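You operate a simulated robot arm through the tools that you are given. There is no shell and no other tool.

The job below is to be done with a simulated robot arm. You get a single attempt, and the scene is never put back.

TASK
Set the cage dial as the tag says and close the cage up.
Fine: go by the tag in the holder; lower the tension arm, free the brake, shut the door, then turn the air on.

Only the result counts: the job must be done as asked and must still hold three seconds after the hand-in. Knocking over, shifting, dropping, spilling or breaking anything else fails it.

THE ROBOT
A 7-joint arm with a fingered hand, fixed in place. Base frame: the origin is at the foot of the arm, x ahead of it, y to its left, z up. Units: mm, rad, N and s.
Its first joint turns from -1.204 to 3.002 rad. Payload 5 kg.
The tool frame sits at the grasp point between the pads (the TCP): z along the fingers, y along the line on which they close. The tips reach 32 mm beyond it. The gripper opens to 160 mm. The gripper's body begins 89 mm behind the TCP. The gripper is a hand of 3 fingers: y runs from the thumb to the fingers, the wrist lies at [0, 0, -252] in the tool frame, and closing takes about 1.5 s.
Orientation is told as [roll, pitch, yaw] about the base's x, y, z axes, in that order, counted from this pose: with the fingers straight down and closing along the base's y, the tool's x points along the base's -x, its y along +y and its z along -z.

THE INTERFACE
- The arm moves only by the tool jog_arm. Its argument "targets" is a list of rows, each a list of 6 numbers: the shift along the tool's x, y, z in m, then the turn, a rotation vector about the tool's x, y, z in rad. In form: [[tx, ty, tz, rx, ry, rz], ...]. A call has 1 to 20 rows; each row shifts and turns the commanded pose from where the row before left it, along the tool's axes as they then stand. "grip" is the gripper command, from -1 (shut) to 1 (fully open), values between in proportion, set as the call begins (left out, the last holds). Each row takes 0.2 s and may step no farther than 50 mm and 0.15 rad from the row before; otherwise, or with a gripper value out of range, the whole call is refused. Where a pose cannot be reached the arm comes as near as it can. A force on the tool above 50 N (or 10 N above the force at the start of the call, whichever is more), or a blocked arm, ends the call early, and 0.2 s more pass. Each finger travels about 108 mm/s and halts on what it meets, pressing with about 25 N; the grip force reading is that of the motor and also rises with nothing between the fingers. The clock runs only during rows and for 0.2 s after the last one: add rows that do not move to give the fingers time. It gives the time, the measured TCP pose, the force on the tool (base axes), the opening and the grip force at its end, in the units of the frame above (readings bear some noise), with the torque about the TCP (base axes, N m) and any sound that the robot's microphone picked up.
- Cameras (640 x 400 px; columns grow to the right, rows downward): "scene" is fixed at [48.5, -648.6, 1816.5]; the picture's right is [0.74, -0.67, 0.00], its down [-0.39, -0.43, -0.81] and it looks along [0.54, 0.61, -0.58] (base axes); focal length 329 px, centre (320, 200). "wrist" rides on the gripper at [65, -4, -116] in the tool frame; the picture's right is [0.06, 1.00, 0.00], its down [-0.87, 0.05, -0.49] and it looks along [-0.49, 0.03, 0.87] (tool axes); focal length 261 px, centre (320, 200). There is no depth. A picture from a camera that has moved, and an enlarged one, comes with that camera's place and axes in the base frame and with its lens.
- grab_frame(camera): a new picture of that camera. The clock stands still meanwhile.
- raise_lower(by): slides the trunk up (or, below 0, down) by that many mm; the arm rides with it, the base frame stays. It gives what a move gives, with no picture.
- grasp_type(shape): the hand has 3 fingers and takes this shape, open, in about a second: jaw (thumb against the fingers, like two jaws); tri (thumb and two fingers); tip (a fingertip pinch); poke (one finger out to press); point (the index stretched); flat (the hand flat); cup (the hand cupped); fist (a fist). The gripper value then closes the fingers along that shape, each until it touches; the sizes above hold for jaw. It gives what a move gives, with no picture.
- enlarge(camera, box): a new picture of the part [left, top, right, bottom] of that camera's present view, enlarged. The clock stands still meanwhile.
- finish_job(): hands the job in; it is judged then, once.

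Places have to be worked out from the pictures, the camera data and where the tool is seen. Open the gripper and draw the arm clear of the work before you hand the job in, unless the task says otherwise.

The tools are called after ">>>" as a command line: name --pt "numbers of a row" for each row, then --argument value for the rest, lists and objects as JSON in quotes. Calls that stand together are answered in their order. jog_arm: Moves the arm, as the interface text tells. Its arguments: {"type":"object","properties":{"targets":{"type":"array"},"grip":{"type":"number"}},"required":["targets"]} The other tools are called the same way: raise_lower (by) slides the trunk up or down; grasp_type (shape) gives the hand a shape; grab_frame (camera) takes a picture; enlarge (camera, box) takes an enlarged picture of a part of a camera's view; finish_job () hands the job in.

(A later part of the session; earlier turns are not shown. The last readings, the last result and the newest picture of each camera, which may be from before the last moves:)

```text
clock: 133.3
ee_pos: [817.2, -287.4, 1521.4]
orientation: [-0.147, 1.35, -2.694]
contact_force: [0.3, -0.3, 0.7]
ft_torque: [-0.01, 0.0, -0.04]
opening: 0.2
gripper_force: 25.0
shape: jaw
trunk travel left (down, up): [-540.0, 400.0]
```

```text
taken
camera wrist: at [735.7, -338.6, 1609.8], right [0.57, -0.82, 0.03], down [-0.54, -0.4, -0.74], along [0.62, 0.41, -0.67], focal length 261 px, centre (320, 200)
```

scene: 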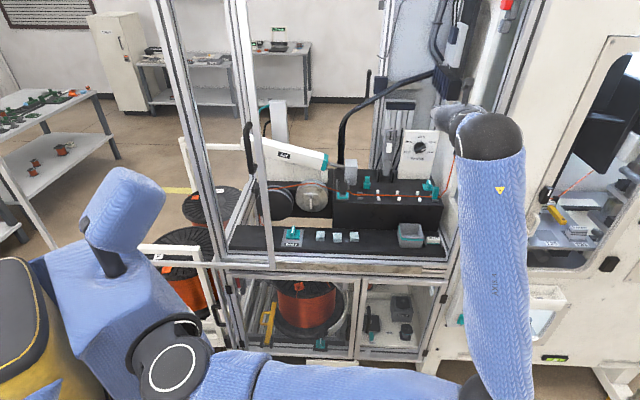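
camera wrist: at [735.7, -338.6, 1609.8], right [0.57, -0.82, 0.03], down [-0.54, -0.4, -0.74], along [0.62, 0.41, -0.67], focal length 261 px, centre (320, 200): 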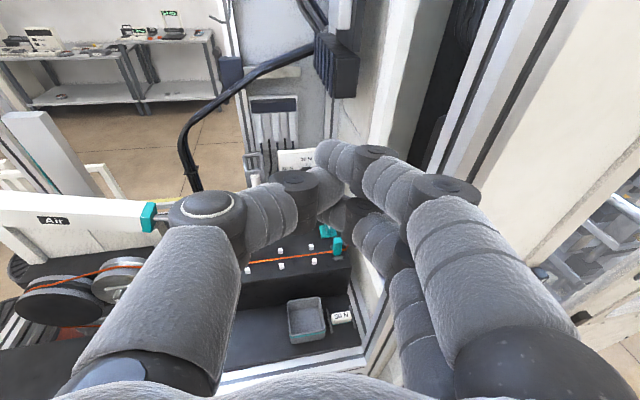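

The hand is now poised in front of the opening with the elbow low and right. I tilt the tool down and move in above the tension arm.

>>> jog_arm --pt "0 0 0 0 -0.15 0" --pt "0 0 0 0 -0.15 0" --pt "0 0 0 0 -0.15 0" --pt "0.0162 -0.0192 0.0395 0 0 0" --pt "0.0162 -0.0192 0.0395 0 0 0" --pt "0.0162 -0.0192 0.0395 0 0 0" --pt "0.0162 -0.0192 0.0395 0 0 0" --pt "0.0162 -0.0192 0.0395 0 0 0" --pt "0.0162 -0.0192 0.0395 0 0 0"

>>> grab_frame --camera "scene"

>>> grab_frame --camera "wrist"

```text
clock: 135.3
ee_pos: [959.6, -50.8, 1454.8]
orientation: [-0.054, 0.898, -2.596]
contact_force: [-0.2, 1.1, 0.1]
ft_torque: [-0.02, -0.01, -0.01]
opening: 0.0
gripper_force: 25.0
shape: jaw
trunk travel left (down, up): [-540.0, 400.0]
```

```text
taken
```

scene: 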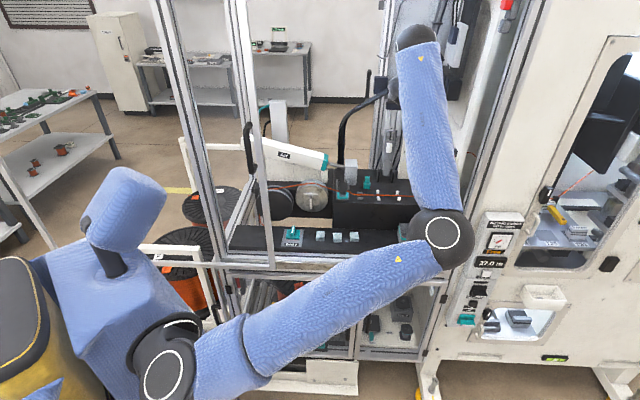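

```text
taken
camera wrist: at [919.5, -76.9, 1578.1], right [0.58, -0.81, 0.02], down [-0.75, -0.55, -0.38], along [0.31, 0.21, -0.93], focal length 261 px, centre (320, 200)
```

wrist: 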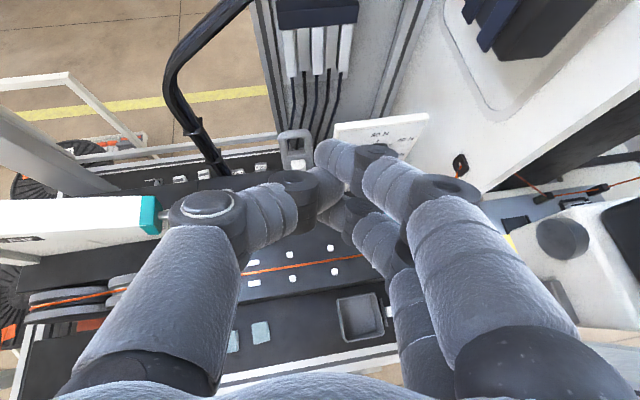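

No limits flagged. I take an enlarged look to fix the loop's position relative to the fingers.

>>> enlarge --camera "wrist" --box '[240, 90, 400, 190]'

```text
4.00 times, centred on (320, 140) of wrist
camera zoom: at [919.5, -76.9, 1578.1], right [0.58, -0.81, 0.02], down [-0.75, -0.55, -0.38], along [0.31, 0.21, -0.93], focal length 1043 px, centre (320, 440)
```

zoom: 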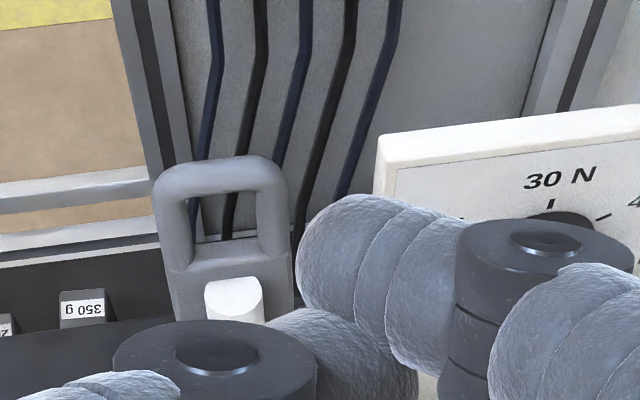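

The loop top is confirmed at about (1079,76,1279). I shift over to line up with it, then advance so the fingertips pass over and behind it.

>>> jog_arm --pt "0.026 -0.037 0 0 0 0" --pt "0.004 0 0.04 0 0 0" --pt "0 0 0.045 0 0 0" --pt "0 0 0.045 0 0 0" --pt "0 0 0.045 0 0 0"

>>> grab_frame --camera "wrist"

>>> grab_frame --camera "scene"

```text
clock: 136.6
ee_pos: [1066.6, 68.6, 1369.7]
orientation: [-0.051, 0.899, -2.594]
contact_force: [-0.7, 1.0, -0.4]
ft_torque: [-0.01, -0.03, -0.02]
opening: 0.1
gripper_force: 25.1
shape: jaw
trunk travel left (down, up): [-540.0, 400.0]
```

```text
taken
camera wrist: at [1026.7, 42.1, 1492.6], right [0.59, -0.81, 0.02], down [-0.75, -0.55, -0.38], along [0.32, 0.21, -0.93], focal length 261 px, centre (320, 200)
```

wrist: 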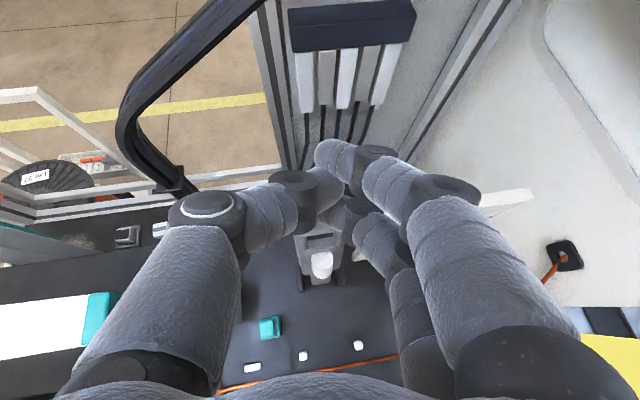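

```text
taken
```

scene: 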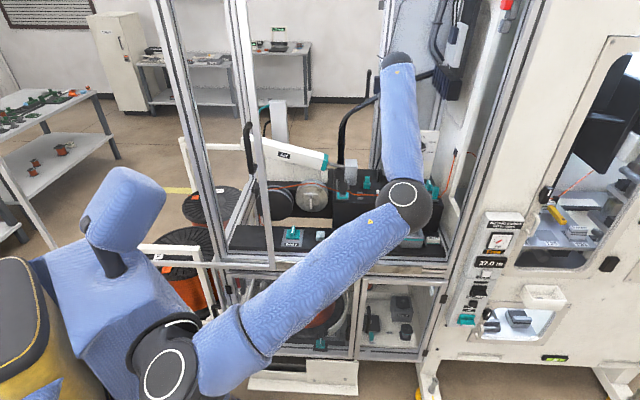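

The loop is just under the fingers, about 36 mm short of the tips. I advance a further 65 mm along the tool.

>>> jog_arm --pt "0 0 0.022 0 0 0" --pt "0 0 0.022 0 0 0" --pt "0 0 0.022 0 0 0"

>>> grab_frame --camera "wrist"

>>> enlarge --camera "wrist" --box '[240, 120, 400, 320]'

>>> enlarge --camera "scene" --box '[330, 40, 470, 220]'

```text
clock: 137.3
ee_pos: [1111.5, 97.1, 1327.6]
orientation: [-0.052, 0.898, -2.597]
contact_force: [0.5, 0.3, -0.1]
ft_torque: [-0.02, 0.02, -0.01]
opening: 0.2
gripper_force: 25.5
shape: jaw
trunk travel left (down, up): [-540.0, 400.0]
```

```text
taken
camera wrist: at [1070.0, 71.6, 1450.4], right [0.58, -0.81, 0.02], down [-0.75, -0.55, -0.38], along [0.31, 0.21, -0.93], focal length 261 px, centre (320, 200)
```

wrist: 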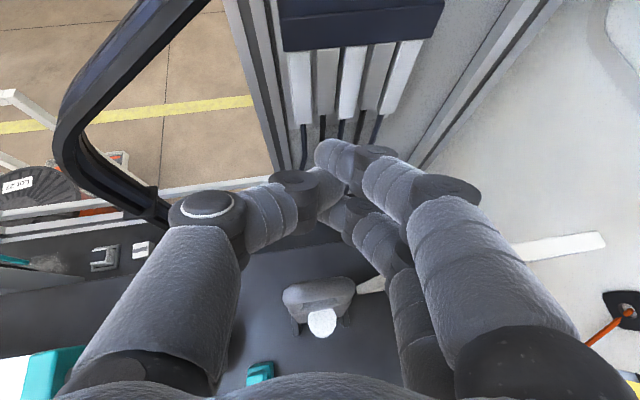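

```text
2.00 times, centred on (320, 220) of wrist
camera zoom: at [1070.0, 71.6, 1450.4], right [0.58, -0.81, 0.02], down [-0.75, -0.55, -0.38], along [0.31, 0.21, -0.93], focal length 521 px, centre (320, 160)
```

zoom: 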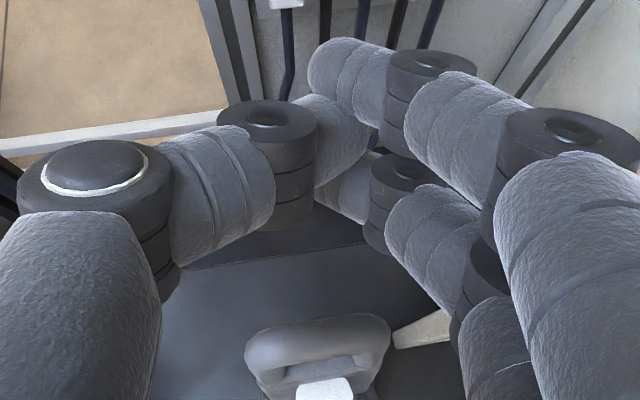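

```text
2.22 times, centred on (400, 130) of scene
camera zoom: at [48.5, -648.6, 1816.5], right [0.74, -0.67, 0.0], down [-0.39, -0.43, -0.81], along [0.54, 0.61, -0.58], focal length 732 px, centre (142, 356)
```

zoom: 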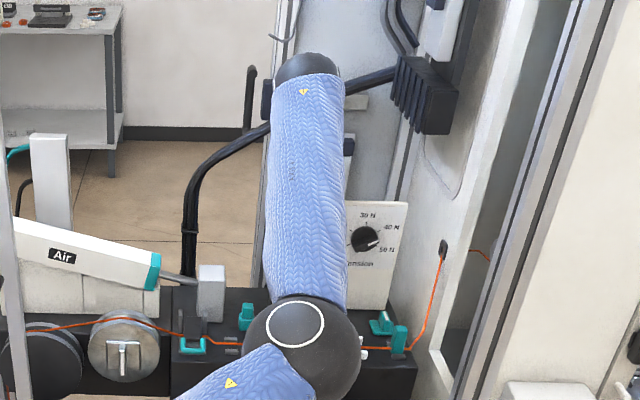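

The loop top is now at tool (-62,2,0): 32 mm behind the tips and under the fingers. I lower onto/behind it by moving along -x and watch the force.

>>> jog_arm --pt "-0.01 0 0 0 0 0" --pt "-0.01 0 0 0 0 0" --pt "-0.01 0 0 0 0 0"

>>> enlarge --camera "wrist" --box '[240, 120, 400, 320]'

```text
clock: 138.2
ee_pos: [1092.7, 86.1, 1308.1]
orientation: [-0.052, 0.903, -2.596]
contact_force: [0.4, -0.5, 2.4]
ft_torque: [-0.1, -0.01, 0.0]
opening: 0.0
gripper_force: 25.2
shape: jaw
trunk travel left (down, up): [-540.0, 400.0]
```

```text
2.00 times, centred on (320, 220) of wrist
camera zoom: at [1051.5, 60.1, 1430.0], right [0.59, -0.81, 0.02], down [-0.75, -0.55, -0.38], along [0.32, 0.21, -0.93], focal length 521 px, centre (320, 160)
```

zoom: 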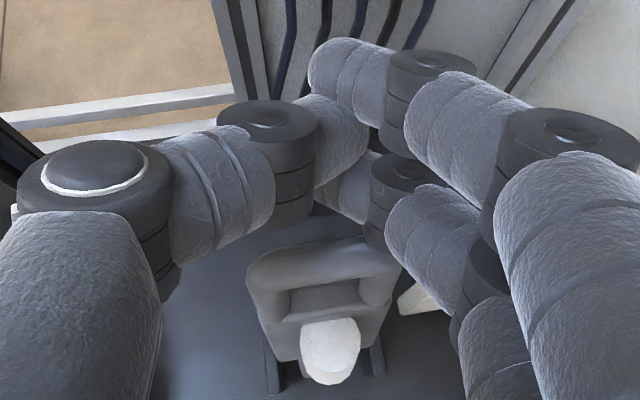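

Close to contact now. I keep pulling outward and down in small steps.

>>> jog_arm --pt "-0.01 0.001 -0.003 0 0 0" --pt "-0.01 0.001 -0.003 0 0 0" --pt "-0.01 0.001 -0.003 0 0 0"

>>> enlarge --camera "wrist" --box '[240, 120, 400, 320]'

```text
clock: 138.9
ee_pos: [1073.4, 69.0, 1288.1]
orientation: [-0.054, 0.901, -2.598]
contact_force: [0.2, 0.0, 0.2]
ft_torque: [0.01, -0.02, 0.01]
opening: 0.0
gripper_force: 25.3
shape: jaw
trunk travel left (down, up): [-540.0, 400.0]
```

```text
2.00 times, centred on (320, 220) of wrist
camera zoom: at [1031.9, 43.1, 1411.0], right [0.59, -0.81, 0.02], down [-0.75, -0.55, -0.38], along [0.32, 0.21, -0.93], focal length 521 px, centre (320, 160)
```

zoom: 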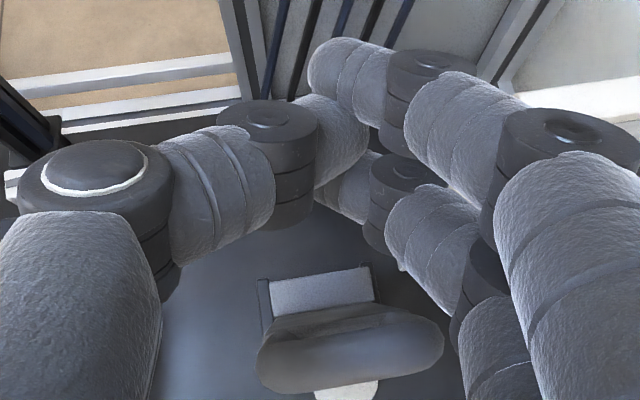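

The arm now tilts toward the camera — its back side is visible and the force is zero. I wait a moment to see whether it falls by itself.

>>> jog_arm --pt "0 0 0 0 0 0" --pt "0 0 0 0 0 0"

>>> grab_frame --camera "wrist"

```text
clock: 139.6
ee_pos: [1073.4, 69.4, 1287.8]
orientation: [-0.054, 0.902, -2.596]
contact_force: [0.1, 1.2, -0.5]
ft_torque: [0.03, -0.02, 0.0]
opening: 0.0
gripper_force: 25.3
shape: jaw
trunk travel left (down, up): [-540.0, 400.0]
```

```text
taken
camera wrist: at [1032.6, 43.8, 1410.9], right [0.59, -0.81, 0.02], down [-0.75, -0.55, -0.38], along [0.32, 0.21, -0.93], focal length 261 px, centre (320, 200)
```

wrist: 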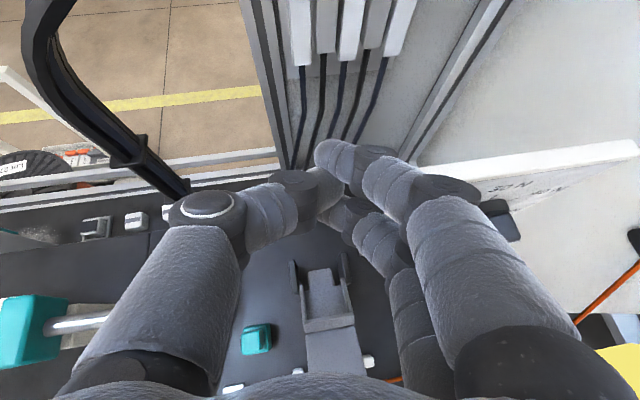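

The tension arm has dropped outward by itself. I withdraw up and back to check it and view the dial.

>>> jog_arm --pt "0.03 0 -0.03 0 0 0" --pt "0.03 0 -0.03 0 0 0" --pt "0.02 0 -0.04 0 0 0" --pt "0 0 -0.045 0 0 0" --pt "0 0 -0.045 0 0 0" --pt "0 0 -0.045 0 0 0"

>>> grab_frame --camera "wrist"

>>> grab_frame --camera "scene"

```text
clock: 140.9
ee_pos: [962.3, -12.8, 1495.8]
orientation: [-0.052, 0.903, -2.596]
contact_force: [0.0, 0.5, 0.5]
ft_torque: [0.04, 0.01, 0.02]
opening: 0.0
gripper_force: 25.0
shape: jaw
trunk travel left (down, up): [-540.0, 400.0]
```

```text
taken
camera wrist: at [922.2, -38.9, 1620.0], right [0.59, -0.81, 0.02], down [-0.75, -0.55, -0.38], along [0.32, 0.21, -0.93], focal length 261 px, centre (320, 200)
```

wrist: 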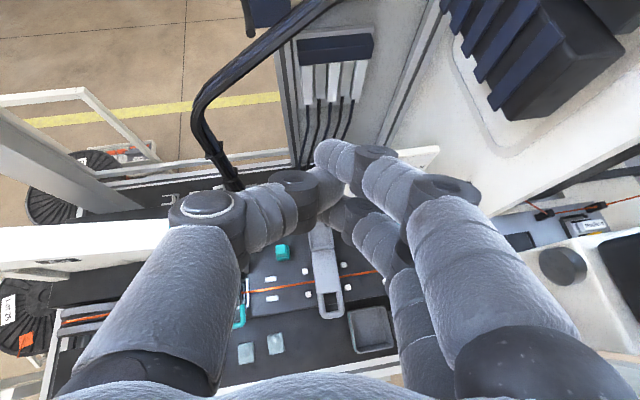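

```text
taken
```

scene: 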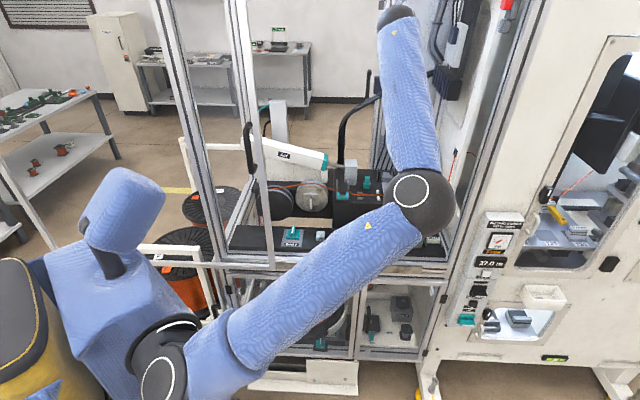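

The tension arm now lies flat across the block. For the dial I want a single finger: I set the "poke" shape and look at where that finger sits.

>>> grasp_type --shape "poke"

>>> grab_frame --camera "wrist"

```text
clock: 141.8
ee_pos: [964.6, -10.9, 1496.4]
orientation: [-0.052, 0.901, -2.595]
contact_force: [-0.3, 0.1, -0.5]
ft_torque: [-0.02, 0.01, -0.01]
opening: 0.1
gripper_force: 0.0
shape: poke
trunk travel left (down, up): [-540.0, 400.0]
```

```text
taken
camera wrist: at [924.3, -37.9, 1618.7], right [0.59, -0.81, 0.02], down [-0.75, -0.55, -0.38], along [0.32, 0.21, -0.93], focal length 261 px, centre (320, 200)
```

wrist: 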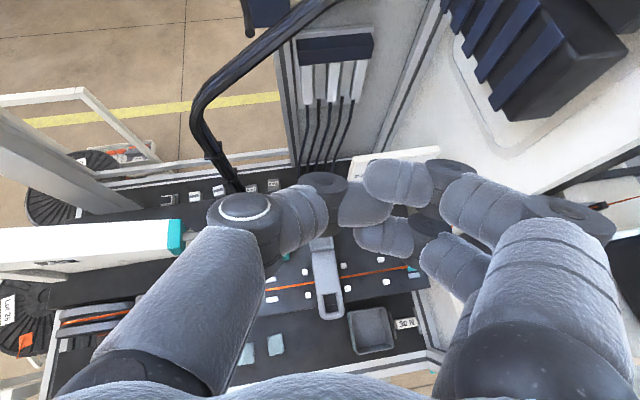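

The shape seems only partly formed; I let it settle for a moment and look again.

>>> jog_arm --pt "0 0 0 0 0 0" --pt "0 0 0 0 0 0" --pt "0 0 0 0 0 0" --pt "0 0 0 0 0 0" --pt "0 0 0 0 0 0"

>>> grab_frame --camera "wrist"

>>> grasp_type --shape "point"

>>> grab_frame --camera "wrist"

```text
clock: 143.1
ee_pos: [965.0, -11.8, 1495.3]
orientation: [-0.052, 0.9, -2.594]
contact_force: [-0.7, 1.6, 0.7]
ft_torque: [0.01, 0.02, 0.02]
opening: 0.0
gripper_force: 0.0
shape: poke
trunk travel left (down, up): [-540.0, 400.0]
```

```text
taken
camera wrist: at [924.3, -38.0, 1618.8], right [0.59, -0.81, 0.02], down [-0.75, -0.55, -0.38], along [0.32, 0.21, -0.93], focal length 261 px, centre (320, 200)
```

wrist: 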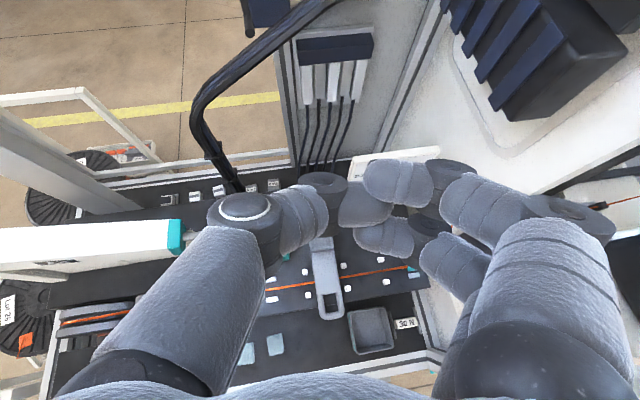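

```text
clock: 143.9
ee_pos: [964.8, -12.2, 1495.7]
orientation: [-0.051, 0.901, -2.595]
contact_force: [0.1, -0.4, -0.1]
ft_torque: [0.01, 0.02, 0.03]
opening: 0.0
gripper_force: 0.1
shape: point
trunk travel left (down, up): [-540.0, 400.0]
```

```text
taken
camera wrist: at [924.3, -38.0, 1618.7], right [0.59, -0.81, 0.02], down [-0.75, -0.55, -0.38], along [0.32, 0.21, -0.93], focal length 261 px, centre (320, 200)
```

wrist: 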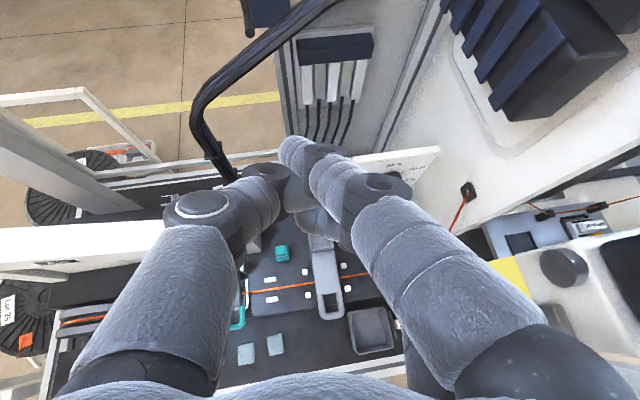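

"Point" stretches the index but leaves the thumb beside it. I prefer the closed jaw as a blunt pusher, and later a jaw closure with horizontal closing axis will align the knob's bar upright (30 N). I restore the jaw and bring the tool horizontal facing the dial.

>>> grasp_type --shape "jaw"

>>> jog_arm --pt "0 0 -0.03 0 0.15 0" --pt "0 0 -0.03 0 0.15 0" --pt "0 0 -0.03 0 0.15 0" --pt "0 0 -0.03 0 0.15 0" --pt "0 0 -0.01 0.12 0 -0.01" --pt "0 0 -0.01 0.12 0 -0.01" --grip -1

>>> grab_frame --camera "wrist"

>>> grab_frame --camera "scene"

```text
clock: 144.8
ee_pos: [963.9, -11.4, 1497.5]
orientation: [-0.053, 0.901, -2.595]
contact_force: [-0.6, -0.1, 1.0]
ft_torque: [-0.01, -0.02, -0.01]
opening: 159.8
gripper_force: 0.0
shape: jaw
trunk travel left (down, up): [-540.0, 400.0]
```

```text
clock: 146.2
ee_pos: [861.0, -84.4, 1548.7]
orientation: [-0.443, 1.504, -2.754]
contact_force: [-0.4, -0.2, 0.0]
ft_torque: [0.01, 0.01, 0.06]
opening: 0.0
gripper_force: 24.8
shape: jaw
trunk travel left (down, up): [-540.0, 400.0]
```

```text
taken
camera wrist: at [784.8, -164.9, 1621.1], right [0.74, -0.67, 0.03], down [-0.35, -0.42, -0.84], along [0.58, 0.61, -0.54], focal length 261 px, centre (320, 200)
```

wrist: 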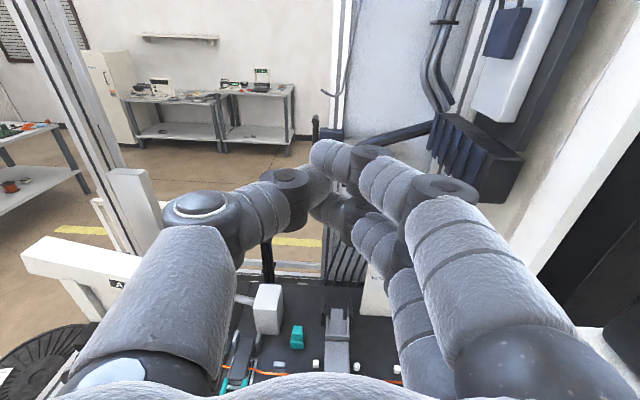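

```text
taken
```

scene: 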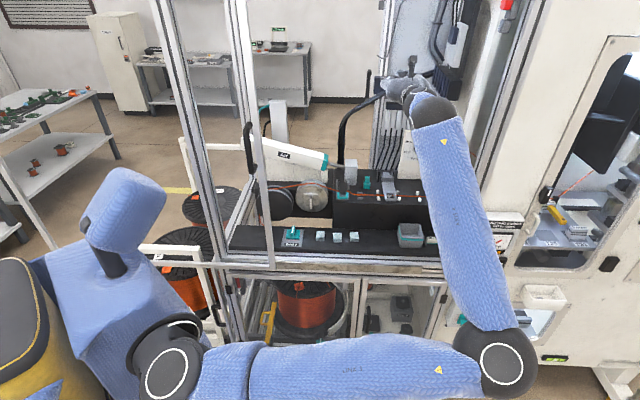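

The tool now points straight into the cage. I descend to face the dial at a standoff, slightly below its axis so the camera sees the knob over the fingers.

>>> jog_arm --pt "-0.0386 0.0204 0.009 0 0 0" --pt "-0.0386 0.0204 0.009 0 0 0" --pt "-0.0386 0.0204 0.009 0 0 0" --pt "-0.0386 0.0204 0.009 0 0 0" --pt "-0.0386 0.0204 0.009 0 0 0" --pt "-0.0386 0.0204 0.009 0 0 0" --pt "-0.0386 0.0204 0.009 0 0 0" --pt "-0.0386 0.0204 0.009 0 0 0"

>>> grab_frame --camera "wrist"

>>> grab_frame --camera "scene"

```text
clock: 148.1
ee_pos: [1008.3, -149.4, 1232.6]
orientation: [-0.434, 1.502, -2.748]
contact_force: [0.3, -0.1, -0.1]
ft_torque: [-0.01, -0.04, 0.02]
opening: 0.0
gripper_force: 24.8
shape: jaw
trunk travel left (down, up): [-540.0, 400.0]
```

```text
taken
camera wrist: at [933.0, -228.0, 1304.1], right [0.74, -0.67, 0.03], down [-0.35, -0.42, -0.84], along [0.58, 0.61, -0.54], focal length 261 px, centre (320, 200)
```

wrist: 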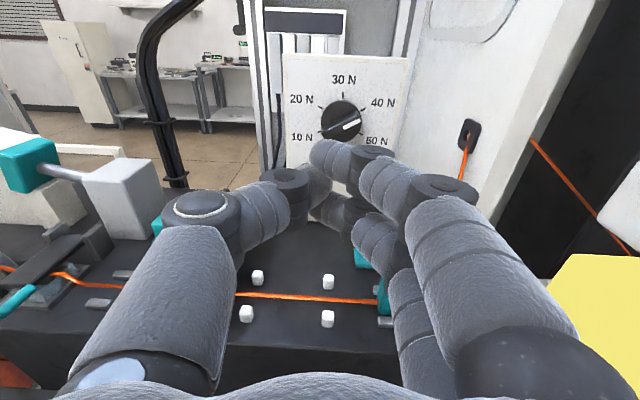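

```text
taken
```

scene: 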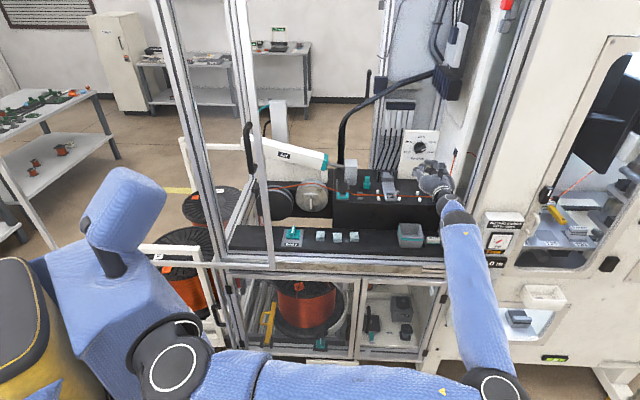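

Excellent view of the dial from both cameras. I enlarge it.

>>> enlarge --camera "wrist" --box '[260, 40, 440, 160]'

>>> enlarge --camera "scene" --box '[340, 110, 470, 200]'

```text
3.33 times, centred on (350, 100) of wrist
camera zoom: at [933.0, -228.0, 1304.1], right [0.74, -0.67, 0.03], down [-0.35, -0.42, -0.84], along [0.58, 0.61, -0.54], focal length 869 px, centre (220, 533)
```

zoom: 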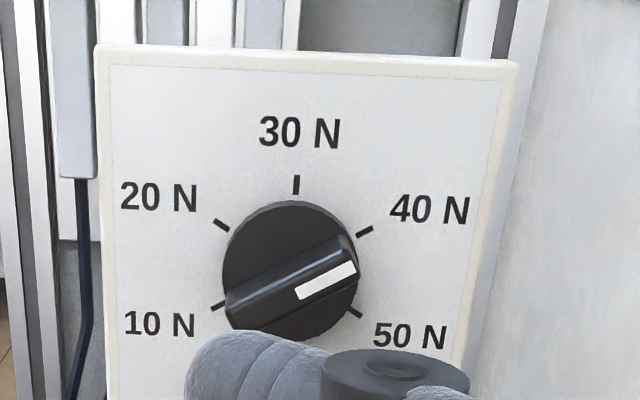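

```text
4.44 times, centred on (405, 155) of scene
camera zoom: at [48.5, -648.6, 1816.5], right [0.74, -0.67, 0.0], down [-0.39, -0.43, -0.81], along [0.54, 0.61, -0.58], focal length 1464 px, centre (-58, 400)
```

zoom: 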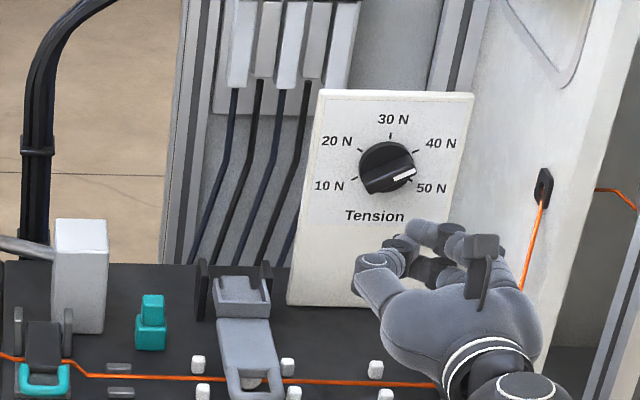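

The pointer actually sits at the 40 N mark (marks are 60° apart; the bar's height caused the parallax), so it needs a 60° counter-clockwise turn. I square the tool to the panel and test rolling the hand 60° clockwise so I can grip the bar and turn it.

>>> jog_arm --pt "0 0 0 -0.05 0.055 0.003" --pt "0 0 0 0 0 0.15" --pt "0 0 0 0 0 0.15" --pt "0 0 0 0 0 0.15" --pt "0 0 0 0 0 0.15" --pt "0 0 0 0 0 0.15" --pt "0 0 0 0 0 0.15" --pt "0 0 0 0 0 0.15"

>>> grab_frame --camera "wrist"

>>> grab_frame --camera "scene"

```text
clock: 149.8
ee_pos: [1009.6, -148.3, 1232.9]
orientation: [-1.561, 0.489, 2.356]
contact_force: [-0.2, -1.1, 0.2]
ft_torque: [-0.01, 0.0, 0.01]
opening: 0.0
gripper_force: 25.1
shape: jaw
trunk travel left (down, up): [-540.0, 400.0]
```

```text
taken
camera wrist: at [968.0, -268.0, 1267.2], right [0.36, -0.38, -0.85], down [-0.87, 0.18, -0.45], along [0.32, 0.91, -0.27], focal length 261 px, centre (320, 200)
```

wrist: 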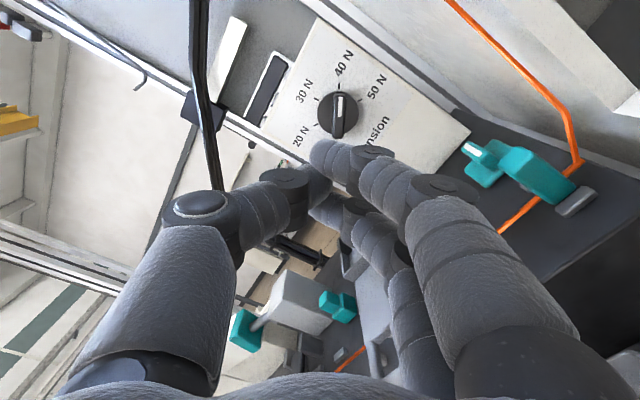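

```text
taken
```

scene: 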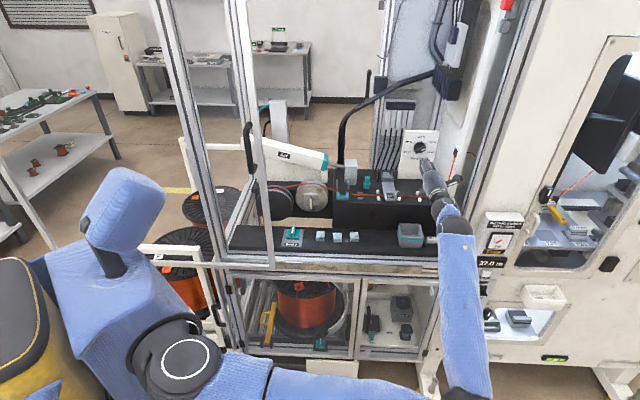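

The roll went freely, and the bar now lines up upright in the hand's camera. I enlarge to measure the offset to the knob.

>>> enlarge --camera "wrist" --box '[280, 60, 400, 150]'

```text
4.44 times, centred on (340, 105) of wrist
camera zoom: at [968.0, -268.0, 1267.2], right [0.36, -0.38, -0.85], down [-0.87, 0.18, -0.45], along [0.32, 0.91, -0.27], focal length 1158 px, centre (231, 622)
```

zoom: 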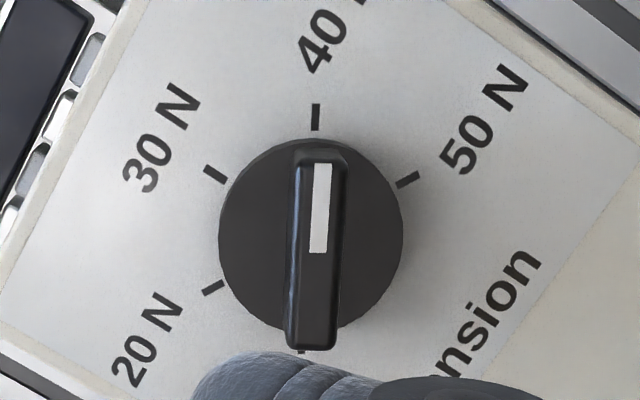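

The pointer is exactly on 40 N; the knob axis is at tool (+7,+20) and about 171 mm ahead, the bar standing about 20 mm proud. I align laterally, open to 50 mm and approach 90 mm.

>>> jog_arm --pt "0.0073 0.02 0.01 0 0 0" --pt "0 0 0.03 0 0 0" --pt "0 0 0.03 0 0 0" --pt "0 0 0.02 0 0 0" --pt "0 0 0 0 0 0" --grip -0.375

>>> grab_frame --camera "wrist"

>>> enlarge --camera "scene" --box '[380, 110, 480, 190]'

```text
clock: 151.1
ee_pos: [1084.3, -97.3, 1218.2]
orientation: [-1.562, 0.491, 2.351]
contact_force: [0.5, -0.5, -0.8]
ft_torque: [0.01, 0.01, -0.01]
opening: 49.6
gripper_force: 0.2
shape: jaw
trunk travel left (down, up): [-540.0, 400.0]
```

```text
taken
camera wrist: at [1041.9, -215.1, 1252.2], right [0.36, -0.38, -0.85], down [-0.87, 0.18, -0.45], along [0.33, 0.91, -0.27], focal length 261 px, centre (320, 200)
```

wrist: 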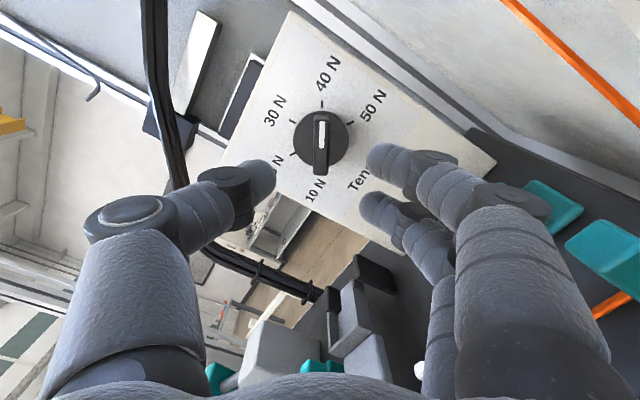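

```text
5.00 times, centred on (430, 150) of scene
camera zoom: at [48.5, -648.6, 1816.5], right [0.74, -0.67, 0.0], down [-0.39, -0.43, -0.81], along [0.54, 0.61, -0.58], focal length 1647 px, centre (-230, 450)
```

zoom: 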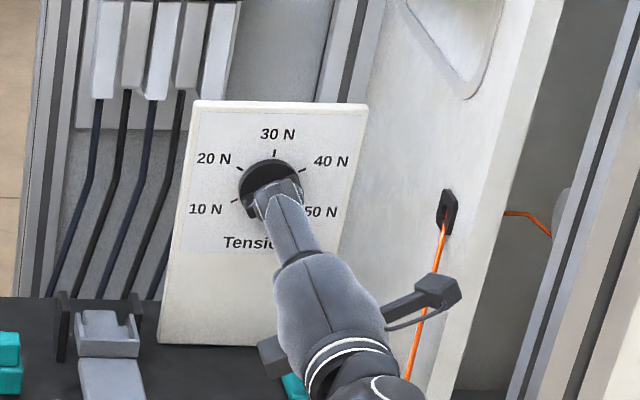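

Nicely aligned. I enlarge to fix the remaining depth.

>>> enlarge --camera "wrist" --box '[250, 90, 400, 220]'

```text
3.08 times, centred on (325, 155) of wrist
camera zoom: at [1041.9, -215.1, 1252.2], right [0.36, -0.38, -0.85], down [-0.87, 0.18, -0.45], along [0.33, 0.91, -0.27], focal length 802 px, centre (305, 338)
```

zoom: 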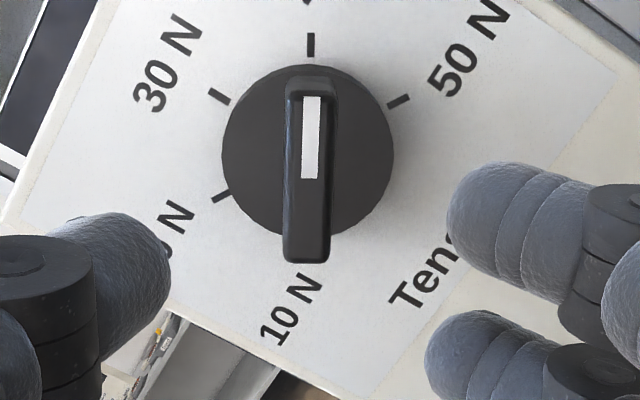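

The bar's face is about 83 mm ahead and centred. I advance 60 mm so the tips straddle the bar.

>>> jog_arm --pt "0 0 0.02 0 0 0" --pt "0 0 0.02 0 0 0" --pt "0 0 0.012 0 0 0" --pt "0 0 0.008 0 0 0"

>>> grab_frame --camera "wrist"

>>> enlarge --camera "scene" --box '[380, 110, 480, 190]'

```text
clock: 152.1
ee_pos: [1127.8, -54.1, 1215.3]
orientation: [-1.562, 0.491, 2.352]
contact_force: [0.1, -0.1, 0.1]
ft_torque: [0.0, 0.0, 0.02]
opening: 49.5
gripper_force: 0.1
shape: jaw
trunk travel left (down, up): [-540.0, 400.0]
```

```text
taken
camera wrist: at [1085.5, -173.2, 1251.2], right [0.36, -0.38, -0.85], down [-0.87, 0.18, -0.45], along [0.33, 0.91, -0.27], focal length 261 px, centre (320, 200)
```

wrist: 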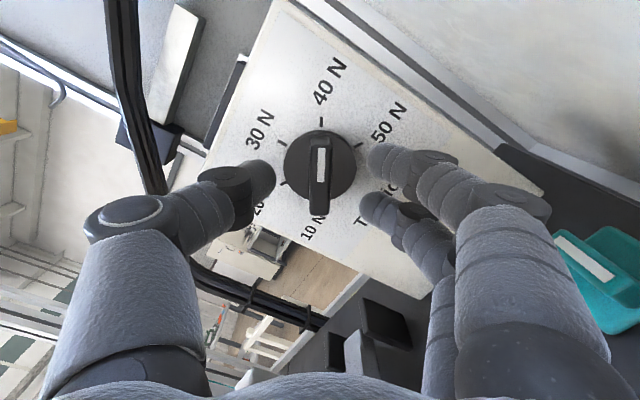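

```text
5.00 times, centred on (430, 150) of scene
camera zoom: at [48.5, -648.6, 1816.5], right [0.74, -0.67, 0.0], down [-0.39, -0.43, -0.81], along [0.54, 0.61, -0.58], focal length 1647 px, centre (-230, 450)
```

zoom: 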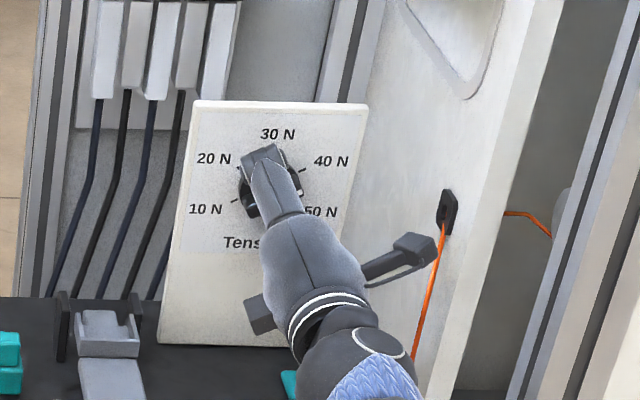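

The tips overlap the bar by about 9 mm. I advance 6 mm more and close on the bar.

>>> jog_arm --pt "0 0 0.006 0 0 0" --pt "0 0 0 0 0 0"

>>> jog_arm --pt "0 0 0 0 0 0" --pt "0 0 0 0 0 0" --pt "0 0 0 0 0 0" --pt "0 0 0 0 0 0" --pt "0 0 0 0 0 0" --grip -1

>>> grab_frame --camera "wrist"

```text
clock: 152.7
ee_pos: [1131.6, -50.3, 1215.0]
orientation: [-1.563, 0.493, 2.352]
contact_force: [0.1, -0.5, -0.8]
ft_torque: [-0.02, 0.01, -0.01]
opening: 49.5
gripper_force: 0.0
shape: jaw
trunk travel left (down, up): [-540.0, 400.0]
```

```text
clock: 153.8
ee_pos: [1130.9, -50.5, 1215.8]
orientation: [-1.56, 0.496, 2.354]
contact_force: [3.0, 1.0, 0.1]
ft_torque: [-0.02, 0.04, -0.06]
opening: 7.3
gripper_force: 25.5
shape: jaw
trunk travel left (down, up): [-540.0, 400.0]
```

```text
taken
camera wrist: at [1089.9, -168.9, 1250.7], right [0.36, -0.38, -0.85], down [-0.87, 0.18, -0.45], along [0.33, 0.91, -0.27], focal length 261 px, centre (320, 200)
```

wrist: 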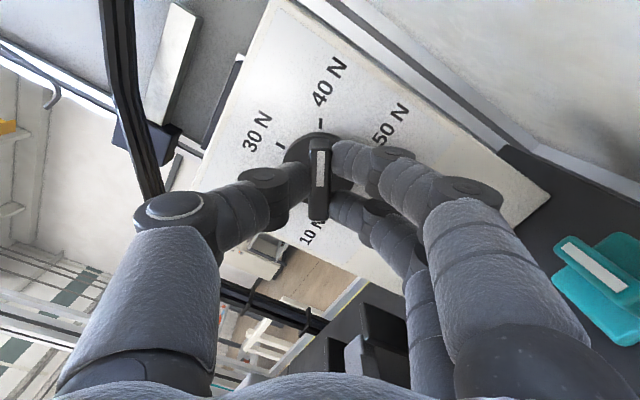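

The bar is held (opening 7.3 mm). I turn the hand counter-clockwise in steps, watching forces.

>>> jog_arm --pt "0 0 0 0 0 -0.1" --pt "0 0 0 0 0 -0.1" --pt "0 0 0 0 0 -0.1"

>>> grab_frame --camera "wrist"

```text
clock: 154.7
ee_pos: [1132.0, -50.6, 1216.3]
orientation: [-1.56, 0.794, 2.359]
contact_force: [4.3, 3.8, -0.4]
ft_torque: [0.04, 0.04, -0.03]
opening: 7.3
gripper_force: 25.3
shape: jaw
trunk travel left (down, up): [-540.0, 400.0]
```

```text
taken
camera wrist: at [1080.9, -159.8, 1265.9], right [0.53, -0.54, -0.66], down [-0.76, 0.06, -0.65], along [0.39, 0.84, -0.38], focal length 261 px, centre (320, 200)
```

wrist: 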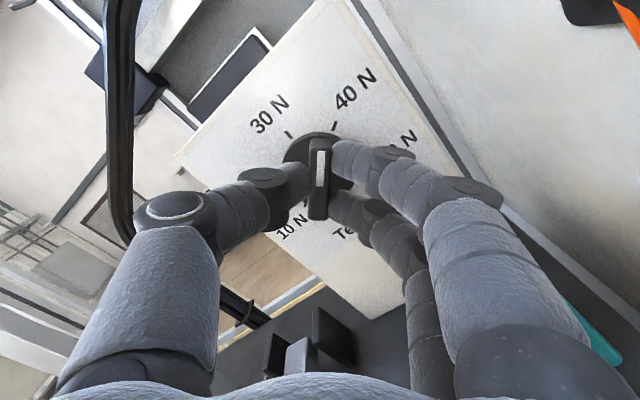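

The knob follows. I continue to just short of 30 N and check.

>>> jog_arm --pt "0 0 0 0 0 -0.12" --pt "0 0 0 0 0 -0.12" --pt "0 0 0 0 0 -0.12" --pt "0 0 0 0 0 -0.12" --pt "0 0 0 0 0 -0.12" --pt "0 0 0 0 0 -0.1"

>>> enlarge --camera "wrist" --box '[250, 90, 400, 220]'

```text
clock: 156.1
ee_pos: [1131.4, -49.3, 1216.6]
orientation: [-1.452, 1.495, 2.468]
contact_force: [-2.3, 6.6, -2.1]
ft_torque: [0.02, -0.01, 0.14]
opening: 7.2
gripper_force: 25.1
shape: jaw
trunk travel left (down, up): [-540.0, 400.0]
```

```text
3.08 times, centred on (325, 155) of wrist
camera zoom: at [1051.7, -129.9, 1282.4], right [0.7, -0.71, -0.01], down [-0.36, -0.34, -0.87], along [0.61, 0.61, -0.5], focal length 802 px, centre (305, 338)
```

zoom: 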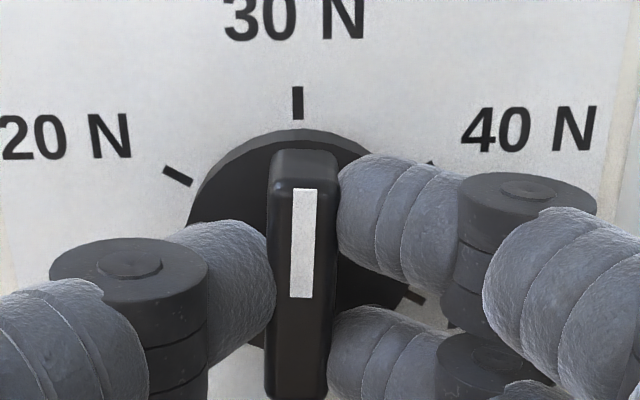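

Almost there: about 2.7° short. I turn the last bit.

>>> jog_arm --pt "0 0 0 0 0 -0.047" --pt "0 0 0 0 0 0"

>>> jog_arm --pt "0 0 0 0 0 0" --pt "0 0 0 0 0 0" --pt "0 0 0 0 0 0" --grip -0.375

>>> enlarge --camera "wrist" --box '[250, 90, 400, 220]'

```text
clock: 156.7
ee_pos: [1131.4, -49.7, 1216.1]
orientation: [-1.28, 1.54, 2.639]
contact_force: [-5.7, 4.1, -4.8]
ft_torque: [-0.02, 0.02, 0.14]
opening: 7.4
gripper_force: 25.3
shape: jaw
trunk travel left (down, up): [-540.0, 400.0]
```

```text
clock: 157.4
ee_pos: [1132.3, -51.3, 1216.0]
orientation: [-1.315, 1.538, 2.601]
contact_force: [0.5, 0.5, -0.7]
ft_torque: [0.01, -0.04, 0.04]
opening: 49.6
gripper_force: 0.1
shape: jaw
trunk travel left (down, up): [-540.0, 400.0]
```

```text
3.08 times, centred on (325, 155) of wrist
camera zoom: at [1050.2, -129.2, 1282.7], right [0.7, -0.71, 0.03], down [-0.34, -0.37, -0.87], along [0.63, 0.6, -0.5], focal length 802 px, centre (305, 338)
```

zoom: 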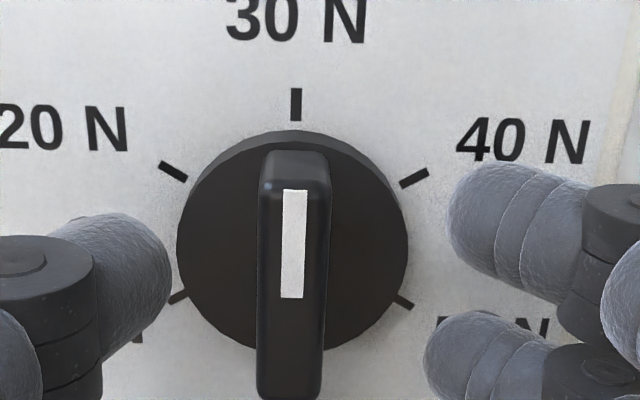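

The pointer is at 30 N. I withdraw straight back and check the dial from the scene camera.

>>> jog_arm --pt "0 0 -0.03 0 0 0" --pt "0 0 -0.045 0 0 0" --pt "0 0 -0.045 0 0 0" --pt "0 0 -0.045 0 0 0"

>>> enlarge --camera "scene" --box '[340, 110, 470, 200]'

>>> grab_frame --camera "wrist"

```text
clock: 158.4
ee_pos: [1013.8, -166.9, 1218.8]
orientation: [-1.335, 1.537, 2.584]
contact_force: [-0.1, 0.1, 0.0]
ft_torque: [-0.02, -0.02, 0.0]
opening: 49.7
gripper_force: 0.1
shape: jaw
trunk travel left (down, up): [-540.0, 400.0]
```

```text
4.44 times, centred on (405, 155) of scene
camera zoom: at [48.5, -648.6, 1816.5], right [0.74, -0.67, 0.0], down [-0.39, -0.43, -0.81], along [0.54, 0.61, -0.58], focal length 1464 px, centre (-58, 400)
```

zoom: 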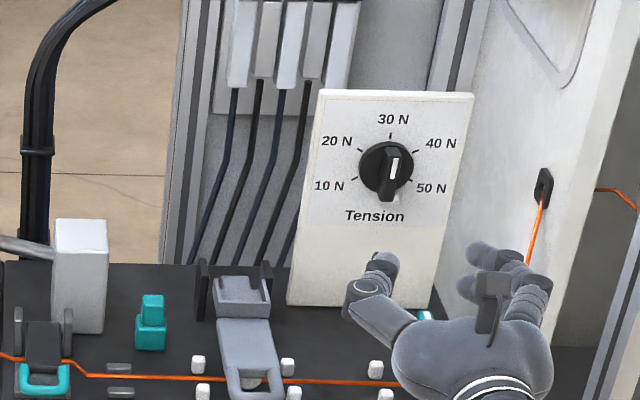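

```text
taken
camera wrist: at [931.6, -244.4, 1283.3], right [0.7, -0.71, 0.03], down [-0.34, -0.37, -0.87], along [0.63, 0.6, -0.5], focal length 261 px, centre (320, 200)
```

wrist: 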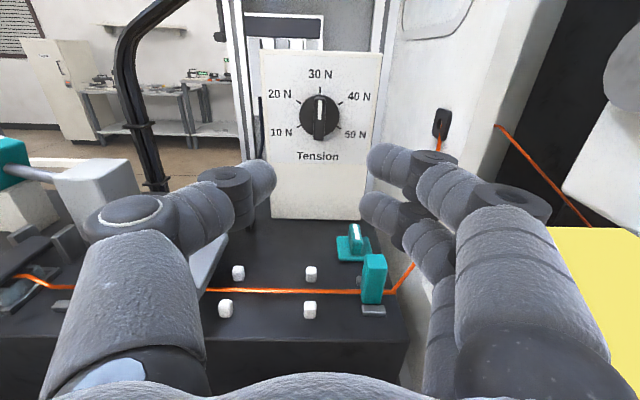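

The dial is set to 30 N. Next is the brake: I lift the hand up and left inside the opening, then tilt the tool down.

>>> jog_arm --pt "0.0371 -0.0214 -0.0086 0 0 0" --pt "0.0371 -0.0214 -0.0086 0 0 0" --pt "0.0371 -0.0214 -0.0086 0 0 0" --pt "0.0371 -0.0214 -0.0086 0 0 0" --pt "0.0371 -0.0214 -0.0086 0 0 0" --pt "0.0371 -0.0214 -0.0086 0 0 0" --pt "0.0371 -0.0214 -0.0086 0 0 0" --pt "0 0 0 0 -0.15 0" --pt "0 0 0 0 -0.15 0" --pt "0 0 0 0 -0.15 0" --pt "0 0 0 0 -0.15 0"

>>> grab_frame --camera "wrist"

>>> grab_frame --camera "scene"

```text
clock: 160.8
ee_pos: [873.3, -105.1, 1483.0]
orientation: [-0.052, 0.962, -2.405]
contact_force: [1.0, 0.2, 0.5]
ft_torque: [-0.02, -0.01, -0.03]
opening: 49.7
gripper_force: 0.1
shape: jaw
trunk travel left (down, up): [-540.0, 400.0]
```

```text
taken
camera wrist: at [833.2, -143.5, 1601.8], right [0.73, -0.69, 0.02], down [-0.61, -0.66, -0.43], along [0.31, 0.3, -0.9], focal length 261 px, centre (320, 200)
```

wrist: 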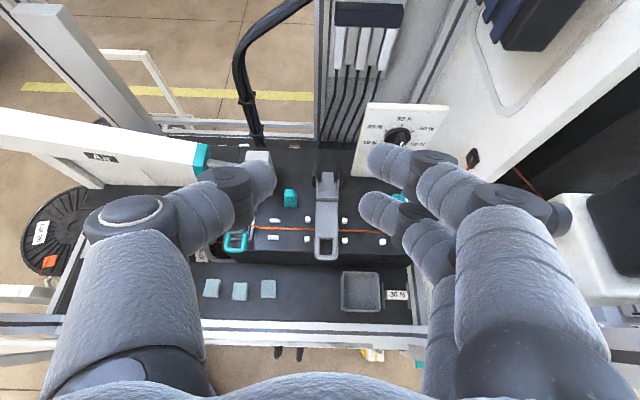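

```text
taken
```

scene: 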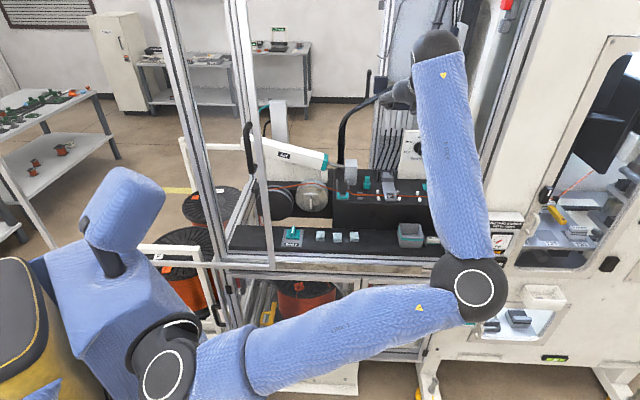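

Clear. I tilt the tool nearly vertical and move left to above the brake.

>>> jog_arm --pt "0 0 0 0 -0.15 0" --pt "0 0 0 0 -0.15 0" --pt "0 0 0 0 -0.15 0" --pt "0 0 0 0 -0.15 0" --pt "-0.0045 -0.0403 0.0127 0 0 0" --pt "-0.0045 -0.0403 0.0127 0 0 0" --pt "-0.0045 -0.0403 0.0127 0 0 0" --pt "-0.0045 -0.0403 0.0127 0 0 0" --pt "-0.0045 -0.0403 0.0127 0 0 0" --pt "-0.0045 -0.0403 0.0127 0 0 0" --pt "-0.0045 -0.0403 0.0127 0 0 0"

>>> grab_frame --camera "wrist"

>>> grab_frame --camera "scene"

```text
clock: 163.2
ee_pos: [622.7, 124.6, 1359.0]
orientation: [-0.033, 0.363, -2.377]
contact_force: [0.8, 0.6, -0.6]
ft_torque: [-0.02, 0.01, 0.0]
opening: 49.6
gripper_force: 0.2
shape: jaw
out of reach, approached as far as the arm can: row 3, 4
trunk travel left (down, up): [-540.0, 400.0]
```

```text
taken
camera wrist: at [638.6, 140.5, 1490.8], right [0.74, -0.67, -0.01], down [-0.66, -0.73, 0.15], along [-0.11, -0.1, -0.99], focal length 261 px, centre (320, 200)
```

wrist: 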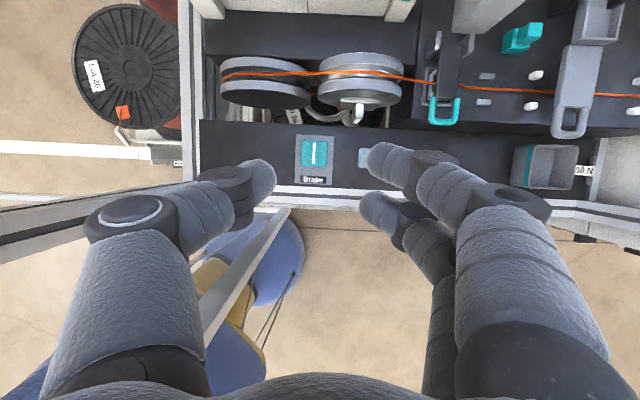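

```text
taken
```

scene: 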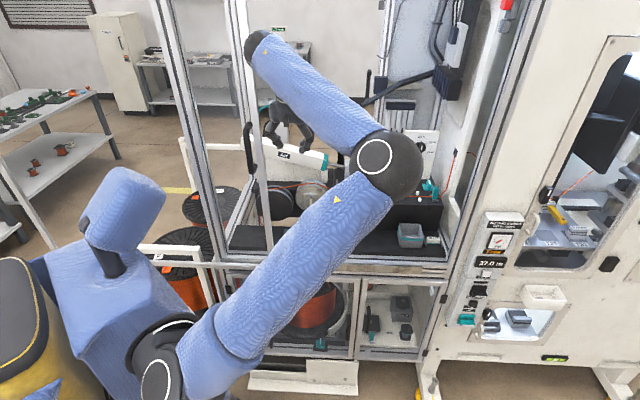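

The brake is right below in view. I enlarge it to look for position markings and measure.

>>> enlarge --camera "wrist" --box '[270, 120, 360, 200]'

```text
5.00 times, centred on (315, 160) of wrist
camera zoom: at [638.6, 140.5, 1490.8], right [0.74, -0.67, -0.01], down [-0.66, -0.73, 0.15], along [-0.11, -0.1, -0.99], focal length 1303 px, centre (345, 400)
```

zoom: 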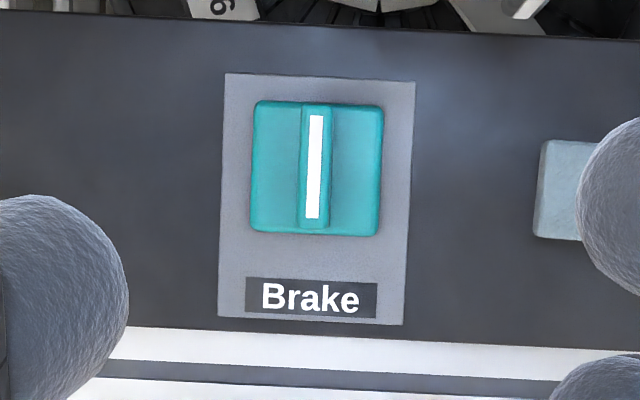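

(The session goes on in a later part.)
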